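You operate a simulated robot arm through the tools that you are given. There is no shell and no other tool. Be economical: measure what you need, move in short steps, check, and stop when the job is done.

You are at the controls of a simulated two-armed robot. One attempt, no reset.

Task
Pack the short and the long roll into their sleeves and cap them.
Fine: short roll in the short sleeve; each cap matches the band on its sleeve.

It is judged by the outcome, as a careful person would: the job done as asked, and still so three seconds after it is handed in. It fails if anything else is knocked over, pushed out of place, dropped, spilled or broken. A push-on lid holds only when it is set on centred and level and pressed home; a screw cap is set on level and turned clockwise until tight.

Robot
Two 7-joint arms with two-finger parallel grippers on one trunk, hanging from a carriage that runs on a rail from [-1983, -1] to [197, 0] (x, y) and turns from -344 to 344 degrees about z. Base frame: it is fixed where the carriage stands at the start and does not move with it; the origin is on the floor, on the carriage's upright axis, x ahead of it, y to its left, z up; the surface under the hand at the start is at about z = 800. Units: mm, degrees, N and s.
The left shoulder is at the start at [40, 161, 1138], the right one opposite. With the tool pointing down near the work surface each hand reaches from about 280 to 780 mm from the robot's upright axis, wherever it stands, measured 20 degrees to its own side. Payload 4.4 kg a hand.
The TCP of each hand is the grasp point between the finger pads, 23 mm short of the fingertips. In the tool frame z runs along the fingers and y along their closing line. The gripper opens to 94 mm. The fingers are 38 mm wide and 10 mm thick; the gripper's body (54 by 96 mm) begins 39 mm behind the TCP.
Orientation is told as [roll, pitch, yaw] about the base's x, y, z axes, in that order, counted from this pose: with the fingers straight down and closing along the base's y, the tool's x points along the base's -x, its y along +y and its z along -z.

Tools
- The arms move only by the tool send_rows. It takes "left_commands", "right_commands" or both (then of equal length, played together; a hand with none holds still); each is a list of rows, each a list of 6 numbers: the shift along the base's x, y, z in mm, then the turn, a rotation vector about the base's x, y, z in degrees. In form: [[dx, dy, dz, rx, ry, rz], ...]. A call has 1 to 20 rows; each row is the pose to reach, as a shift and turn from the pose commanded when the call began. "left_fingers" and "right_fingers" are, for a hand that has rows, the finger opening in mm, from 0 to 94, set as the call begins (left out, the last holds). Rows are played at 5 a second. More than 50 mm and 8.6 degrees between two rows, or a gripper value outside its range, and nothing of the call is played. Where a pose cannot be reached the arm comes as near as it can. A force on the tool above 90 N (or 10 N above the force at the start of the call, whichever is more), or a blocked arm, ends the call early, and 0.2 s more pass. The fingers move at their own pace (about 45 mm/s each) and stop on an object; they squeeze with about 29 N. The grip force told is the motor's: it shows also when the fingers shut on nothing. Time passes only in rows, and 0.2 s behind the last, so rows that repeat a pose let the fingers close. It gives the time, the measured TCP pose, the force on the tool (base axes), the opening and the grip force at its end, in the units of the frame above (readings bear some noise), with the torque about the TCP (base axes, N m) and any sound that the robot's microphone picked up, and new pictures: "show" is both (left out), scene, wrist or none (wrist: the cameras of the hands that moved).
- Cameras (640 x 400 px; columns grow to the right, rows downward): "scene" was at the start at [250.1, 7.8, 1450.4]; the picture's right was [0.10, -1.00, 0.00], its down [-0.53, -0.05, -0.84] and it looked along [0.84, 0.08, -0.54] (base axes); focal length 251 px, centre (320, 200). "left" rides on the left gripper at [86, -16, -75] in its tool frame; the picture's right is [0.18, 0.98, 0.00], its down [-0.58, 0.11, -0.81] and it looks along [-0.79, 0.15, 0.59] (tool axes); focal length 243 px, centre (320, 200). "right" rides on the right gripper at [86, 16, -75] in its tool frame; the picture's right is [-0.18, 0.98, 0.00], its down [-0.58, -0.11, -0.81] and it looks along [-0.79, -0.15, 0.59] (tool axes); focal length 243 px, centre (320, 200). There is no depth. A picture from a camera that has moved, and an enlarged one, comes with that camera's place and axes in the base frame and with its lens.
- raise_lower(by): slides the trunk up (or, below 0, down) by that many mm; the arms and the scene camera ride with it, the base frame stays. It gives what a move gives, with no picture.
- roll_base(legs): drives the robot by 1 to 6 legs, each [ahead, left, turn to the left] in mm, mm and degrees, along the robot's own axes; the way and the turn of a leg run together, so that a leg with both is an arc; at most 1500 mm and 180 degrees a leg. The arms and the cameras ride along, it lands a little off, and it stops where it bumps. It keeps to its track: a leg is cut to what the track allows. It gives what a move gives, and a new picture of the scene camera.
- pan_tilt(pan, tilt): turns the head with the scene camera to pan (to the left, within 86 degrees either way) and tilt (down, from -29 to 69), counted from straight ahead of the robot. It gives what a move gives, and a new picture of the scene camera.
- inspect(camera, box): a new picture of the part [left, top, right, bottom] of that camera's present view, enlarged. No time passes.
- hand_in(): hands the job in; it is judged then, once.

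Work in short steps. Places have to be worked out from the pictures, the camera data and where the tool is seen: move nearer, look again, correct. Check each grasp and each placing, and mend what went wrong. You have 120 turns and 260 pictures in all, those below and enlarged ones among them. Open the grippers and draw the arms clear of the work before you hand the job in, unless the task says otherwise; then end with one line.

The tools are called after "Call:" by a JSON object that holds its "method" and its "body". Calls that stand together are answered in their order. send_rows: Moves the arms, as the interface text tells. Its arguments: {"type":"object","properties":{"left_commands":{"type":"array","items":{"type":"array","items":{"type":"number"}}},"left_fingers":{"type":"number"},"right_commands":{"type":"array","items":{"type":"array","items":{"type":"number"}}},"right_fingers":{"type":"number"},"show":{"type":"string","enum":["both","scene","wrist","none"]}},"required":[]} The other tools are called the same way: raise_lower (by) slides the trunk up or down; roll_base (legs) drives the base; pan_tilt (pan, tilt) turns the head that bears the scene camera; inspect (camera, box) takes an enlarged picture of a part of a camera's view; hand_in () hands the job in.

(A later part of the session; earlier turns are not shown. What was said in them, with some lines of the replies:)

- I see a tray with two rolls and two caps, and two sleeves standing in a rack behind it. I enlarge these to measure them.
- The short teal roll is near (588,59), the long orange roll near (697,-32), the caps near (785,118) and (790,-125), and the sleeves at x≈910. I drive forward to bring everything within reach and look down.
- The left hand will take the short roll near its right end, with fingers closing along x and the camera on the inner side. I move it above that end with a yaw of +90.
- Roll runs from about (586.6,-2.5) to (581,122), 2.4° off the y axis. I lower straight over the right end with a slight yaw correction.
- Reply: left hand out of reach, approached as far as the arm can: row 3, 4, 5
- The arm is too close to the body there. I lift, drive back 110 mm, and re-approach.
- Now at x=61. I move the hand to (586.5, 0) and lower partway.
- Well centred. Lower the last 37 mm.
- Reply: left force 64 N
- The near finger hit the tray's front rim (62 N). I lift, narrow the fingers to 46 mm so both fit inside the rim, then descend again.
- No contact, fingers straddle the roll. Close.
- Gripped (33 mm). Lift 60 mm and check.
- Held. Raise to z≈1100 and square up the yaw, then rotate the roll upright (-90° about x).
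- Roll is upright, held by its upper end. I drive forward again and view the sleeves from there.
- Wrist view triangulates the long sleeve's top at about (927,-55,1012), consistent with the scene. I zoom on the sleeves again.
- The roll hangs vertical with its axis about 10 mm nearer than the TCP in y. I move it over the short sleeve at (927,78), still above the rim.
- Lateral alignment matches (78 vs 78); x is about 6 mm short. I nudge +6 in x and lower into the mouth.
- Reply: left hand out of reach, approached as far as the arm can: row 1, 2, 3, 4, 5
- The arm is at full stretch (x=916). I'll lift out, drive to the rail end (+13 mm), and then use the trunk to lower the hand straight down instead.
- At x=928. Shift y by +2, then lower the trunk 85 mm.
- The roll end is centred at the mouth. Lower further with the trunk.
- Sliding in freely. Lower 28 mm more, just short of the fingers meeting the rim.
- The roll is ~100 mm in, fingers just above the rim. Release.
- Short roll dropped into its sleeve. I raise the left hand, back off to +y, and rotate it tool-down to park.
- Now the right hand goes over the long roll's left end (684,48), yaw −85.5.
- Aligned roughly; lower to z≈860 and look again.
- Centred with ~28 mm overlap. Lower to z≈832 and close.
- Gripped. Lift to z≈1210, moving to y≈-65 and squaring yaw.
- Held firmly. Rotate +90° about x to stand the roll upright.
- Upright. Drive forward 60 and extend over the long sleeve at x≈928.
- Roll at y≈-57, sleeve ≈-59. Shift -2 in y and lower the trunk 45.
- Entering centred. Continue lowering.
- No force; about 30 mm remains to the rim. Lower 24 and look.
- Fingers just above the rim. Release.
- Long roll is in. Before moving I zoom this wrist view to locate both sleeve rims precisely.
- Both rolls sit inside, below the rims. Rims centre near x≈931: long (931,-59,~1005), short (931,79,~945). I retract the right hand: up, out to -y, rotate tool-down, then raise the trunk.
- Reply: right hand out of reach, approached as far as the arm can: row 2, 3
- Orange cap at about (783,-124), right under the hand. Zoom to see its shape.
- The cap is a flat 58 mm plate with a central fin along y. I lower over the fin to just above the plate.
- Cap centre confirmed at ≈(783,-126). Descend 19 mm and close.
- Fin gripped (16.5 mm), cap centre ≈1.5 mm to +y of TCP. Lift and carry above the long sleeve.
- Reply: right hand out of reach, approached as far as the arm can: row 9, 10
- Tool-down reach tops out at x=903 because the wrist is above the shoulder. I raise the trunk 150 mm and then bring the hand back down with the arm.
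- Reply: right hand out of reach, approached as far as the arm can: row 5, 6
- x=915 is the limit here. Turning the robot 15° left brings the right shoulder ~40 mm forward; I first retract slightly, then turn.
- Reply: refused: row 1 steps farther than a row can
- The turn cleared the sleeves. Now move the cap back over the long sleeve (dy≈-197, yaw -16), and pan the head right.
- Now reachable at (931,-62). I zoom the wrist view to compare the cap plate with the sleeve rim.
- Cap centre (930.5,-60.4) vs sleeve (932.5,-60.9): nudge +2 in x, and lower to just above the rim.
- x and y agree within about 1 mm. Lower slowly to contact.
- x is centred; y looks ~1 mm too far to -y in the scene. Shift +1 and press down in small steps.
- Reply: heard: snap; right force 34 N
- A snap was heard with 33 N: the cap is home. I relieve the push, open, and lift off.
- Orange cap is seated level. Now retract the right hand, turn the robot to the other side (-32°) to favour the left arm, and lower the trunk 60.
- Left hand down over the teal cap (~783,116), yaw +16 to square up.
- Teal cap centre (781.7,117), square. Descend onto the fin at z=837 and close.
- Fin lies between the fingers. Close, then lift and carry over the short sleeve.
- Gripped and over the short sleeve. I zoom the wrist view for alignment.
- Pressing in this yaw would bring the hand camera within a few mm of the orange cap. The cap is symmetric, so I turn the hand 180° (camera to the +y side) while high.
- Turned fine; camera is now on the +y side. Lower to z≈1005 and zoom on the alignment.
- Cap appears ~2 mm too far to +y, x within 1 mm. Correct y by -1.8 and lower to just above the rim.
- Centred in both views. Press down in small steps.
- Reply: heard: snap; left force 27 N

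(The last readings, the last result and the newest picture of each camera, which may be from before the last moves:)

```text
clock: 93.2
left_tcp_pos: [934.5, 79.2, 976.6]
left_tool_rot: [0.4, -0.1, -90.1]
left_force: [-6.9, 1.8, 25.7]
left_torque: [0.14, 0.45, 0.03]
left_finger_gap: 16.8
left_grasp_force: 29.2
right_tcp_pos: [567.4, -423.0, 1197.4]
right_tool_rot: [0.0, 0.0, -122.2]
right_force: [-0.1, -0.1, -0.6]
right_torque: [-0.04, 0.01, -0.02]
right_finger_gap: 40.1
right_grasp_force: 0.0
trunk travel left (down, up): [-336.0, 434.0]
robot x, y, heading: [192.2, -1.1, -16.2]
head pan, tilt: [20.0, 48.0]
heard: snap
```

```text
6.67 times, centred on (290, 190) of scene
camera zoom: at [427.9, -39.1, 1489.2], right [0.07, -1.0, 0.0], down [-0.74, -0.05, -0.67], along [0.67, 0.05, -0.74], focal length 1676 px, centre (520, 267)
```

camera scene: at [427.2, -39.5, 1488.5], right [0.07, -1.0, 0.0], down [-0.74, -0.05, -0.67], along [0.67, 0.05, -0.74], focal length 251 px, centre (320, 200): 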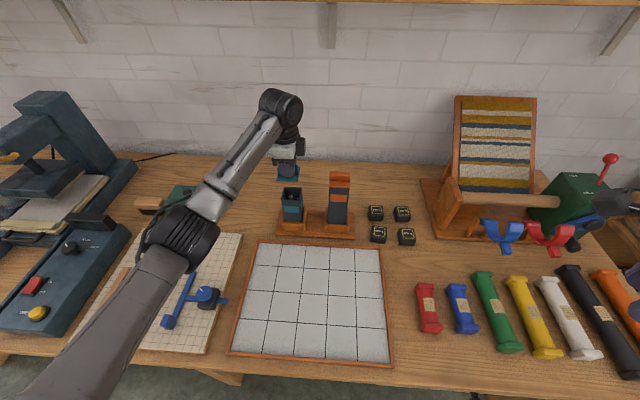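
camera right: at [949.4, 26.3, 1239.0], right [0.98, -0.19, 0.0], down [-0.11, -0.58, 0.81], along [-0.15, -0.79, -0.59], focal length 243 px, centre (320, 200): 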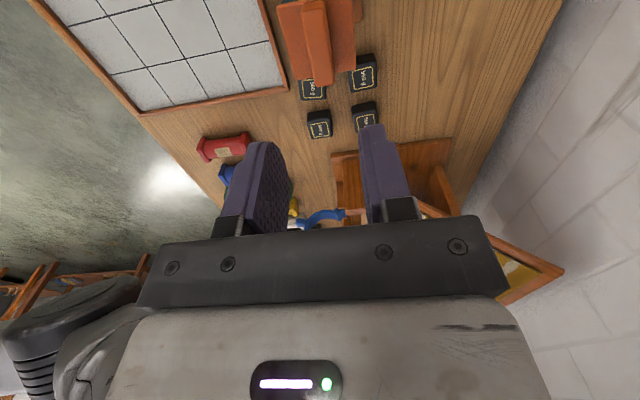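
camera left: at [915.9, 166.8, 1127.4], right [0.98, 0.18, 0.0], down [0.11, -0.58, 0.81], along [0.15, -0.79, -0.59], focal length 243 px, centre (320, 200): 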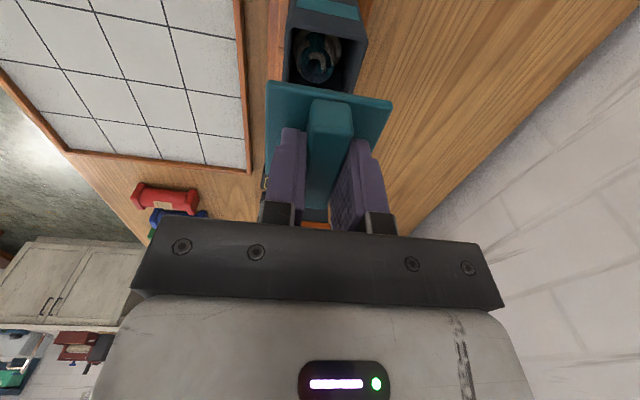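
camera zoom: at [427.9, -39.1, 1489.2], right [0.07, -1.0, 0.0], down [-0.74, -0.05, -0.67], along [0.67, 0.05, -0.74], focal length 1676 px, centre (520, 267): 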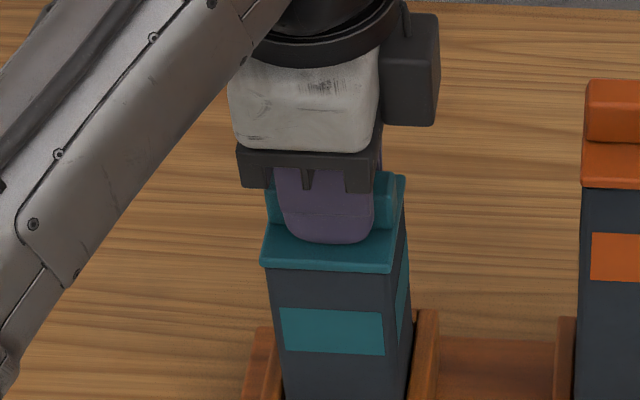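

Snap heard; the teal cap is home. Relieve, open and lift clear.

Call:
{"method": "send_rows", "body": {"left_commands": [[0, 0, 2, 0, 0, 0], [0, 0, 4, 0, 0, 0]], "show": "none"}}

Call:
{"method": "send_rows", "body": {"left_commands": [[0, 0, 0, 0, 0, 0], [0, 0, 0, 0, 0, 0], [0, 0, 0, 0, 0, 0]], "left_fingers": 40, "show": "none"}}

Call:
{"method": "send_rows", "body": {"left_commands": [[0, 0, 20, 0, 0, 0], [0, 0, 60, 0, 0, 0], [0, 0, 105, 0, 0, 0], [-20, 0, 150, 0, 0, 0], [-50, 20, 180, 0, 0, 0], [-85, 45, 200, 0, 0, 0], [-120, 70, 220, 0, 0, 0], [-150, 100, 240, 0, 0, 0]], "left_fingers": 80, "show": "scene"}}

Call:
{"method": "inspect", "body": {"camera": "scene", "box": [250, 150, 370, 250]}}

```text
clock: 93.8
left_tcp_pos: [934.1, 77.4, 977.2]
left_tool_rot: [0.0, -0.1, -90.0]
left_force: [-0.2, 0.2, 13.3]
left_torque: [-0.23, -0.06, 0.02]
left_finger_gap: 16.9
left_grasp_force: 28.9
right_tcp_pos: [567.0, -423.6, 1196.7]
right_tool_rot: [0.0, -0.1, -122.2]
right_force: [0.3, 0.5, -0.1]
right_torque: [0.0, -0.02, -0.01]
right_finger_gap: 40.2
right_grasp_force: 0.0
trunk travel left (down, up): [-336.0, 434.0]
robot x, y, heading: [193.4, -0.8, -16.0]
head pan, tilt: [20.0, 48.0]
```

```text
clock: 94.6
left_tcp_pos: [931.9, 77.5, 977.6]
left_tool_rot: [-0.1, 0.1, -90.0]
left_force: [0.3, 0.8, 2.4]
left_torque: [-0.01, -0.02, -0.02]
left_finger_gap: 39.7
left_grasp_force: 0.1
right_tcp_pos: [566.7, -423.2, 1197.0]
right_tool_rot: [0.0, 0.1, -122.1]
right_force: [-0.3, -0.5, -0.7]
right_torque: [0.0, 0.01, 0.01]
right_finger_gap: 40.1
right_grasp_force: 0.1
trunk travel left (down, up): [-336.0, 434.0]
robot x, y, heading: [198.6, 0.5, -16.1]
head pan, tilt: [20.0, 48.0]
```

```text
clock: 96.4
left_tcp_pos: [783.0, 179.8, 1218.3]
left_tool_rot: [-0.1, 0.1, -89.9]
left_force: [0.5, -0.8, 0.4]
left_torque: [-0.01, -0.02, 0.0]
left_finger_gap: 80.1
left_grasp_force: 0.0
right_tcp_pos: [566.6, -422.7, 1196.0]
right_tool_rot: [-0.1, 0.0, -122.2]
right_force: [-0.2, 0.7, 0.1]
right_torque: [-0.01, 0.01, -0.03]
right_finger_gap: 39.7
right_grasp_force: 0.0
trunk travel left (down, up): [-336.0, 434.0]
robot x, y, heading: [191.1, 0.6, -16.3]
head pan, tilt: [20.0, 48.0]
camera scene: at [426.9, -39.0, 1488.3], right [0.07, -1.0, 0.0], down [-0.74, -0.05, -0.67], along [0.67, 0.05, -0.74], focal length 251 px, centre (320, 200)
```

scene: 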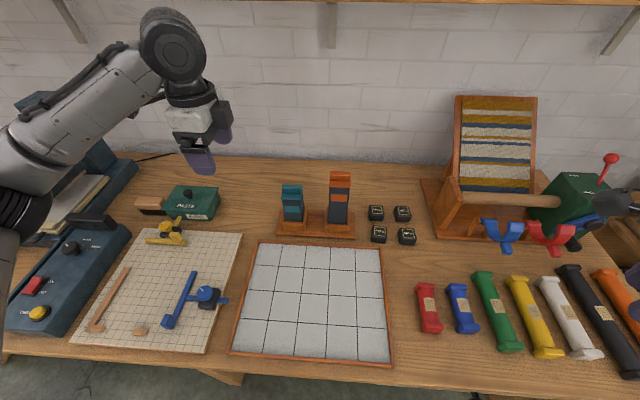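

```text
4.00 times, centred on (310, 200) of scene
camera zoom: at [426.9, -39.0, 1488.3], right [0.07, -1.0, 0.0], down [-0.74, -0.05, -0.67], along [0.67, 0.05, -0.74], focal length 1006 px, centre (360, 200)
```

zoom: 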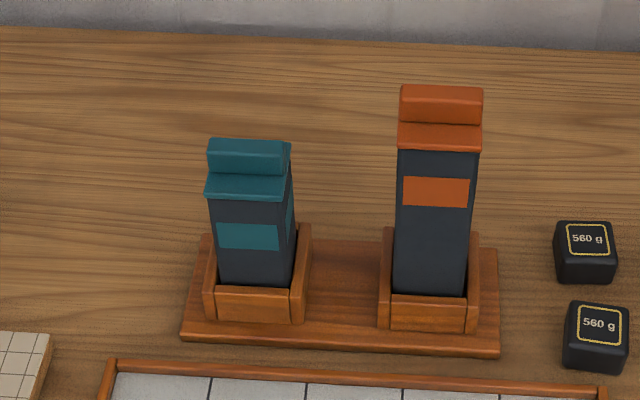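

Both caps sit level on the matching sleeves, nothing else was disturbed, and both arms are clear with the grippers open. Handing in.

Call:
{"method": "hand_in", "body": {}}

```text
The job is handed in.
```

The short roll is in the short sleeve under the teal cap, and the long roll is in the long sleeve under the orange cap. Each cap matches its sleeve's band, and both snapped on and sit level.
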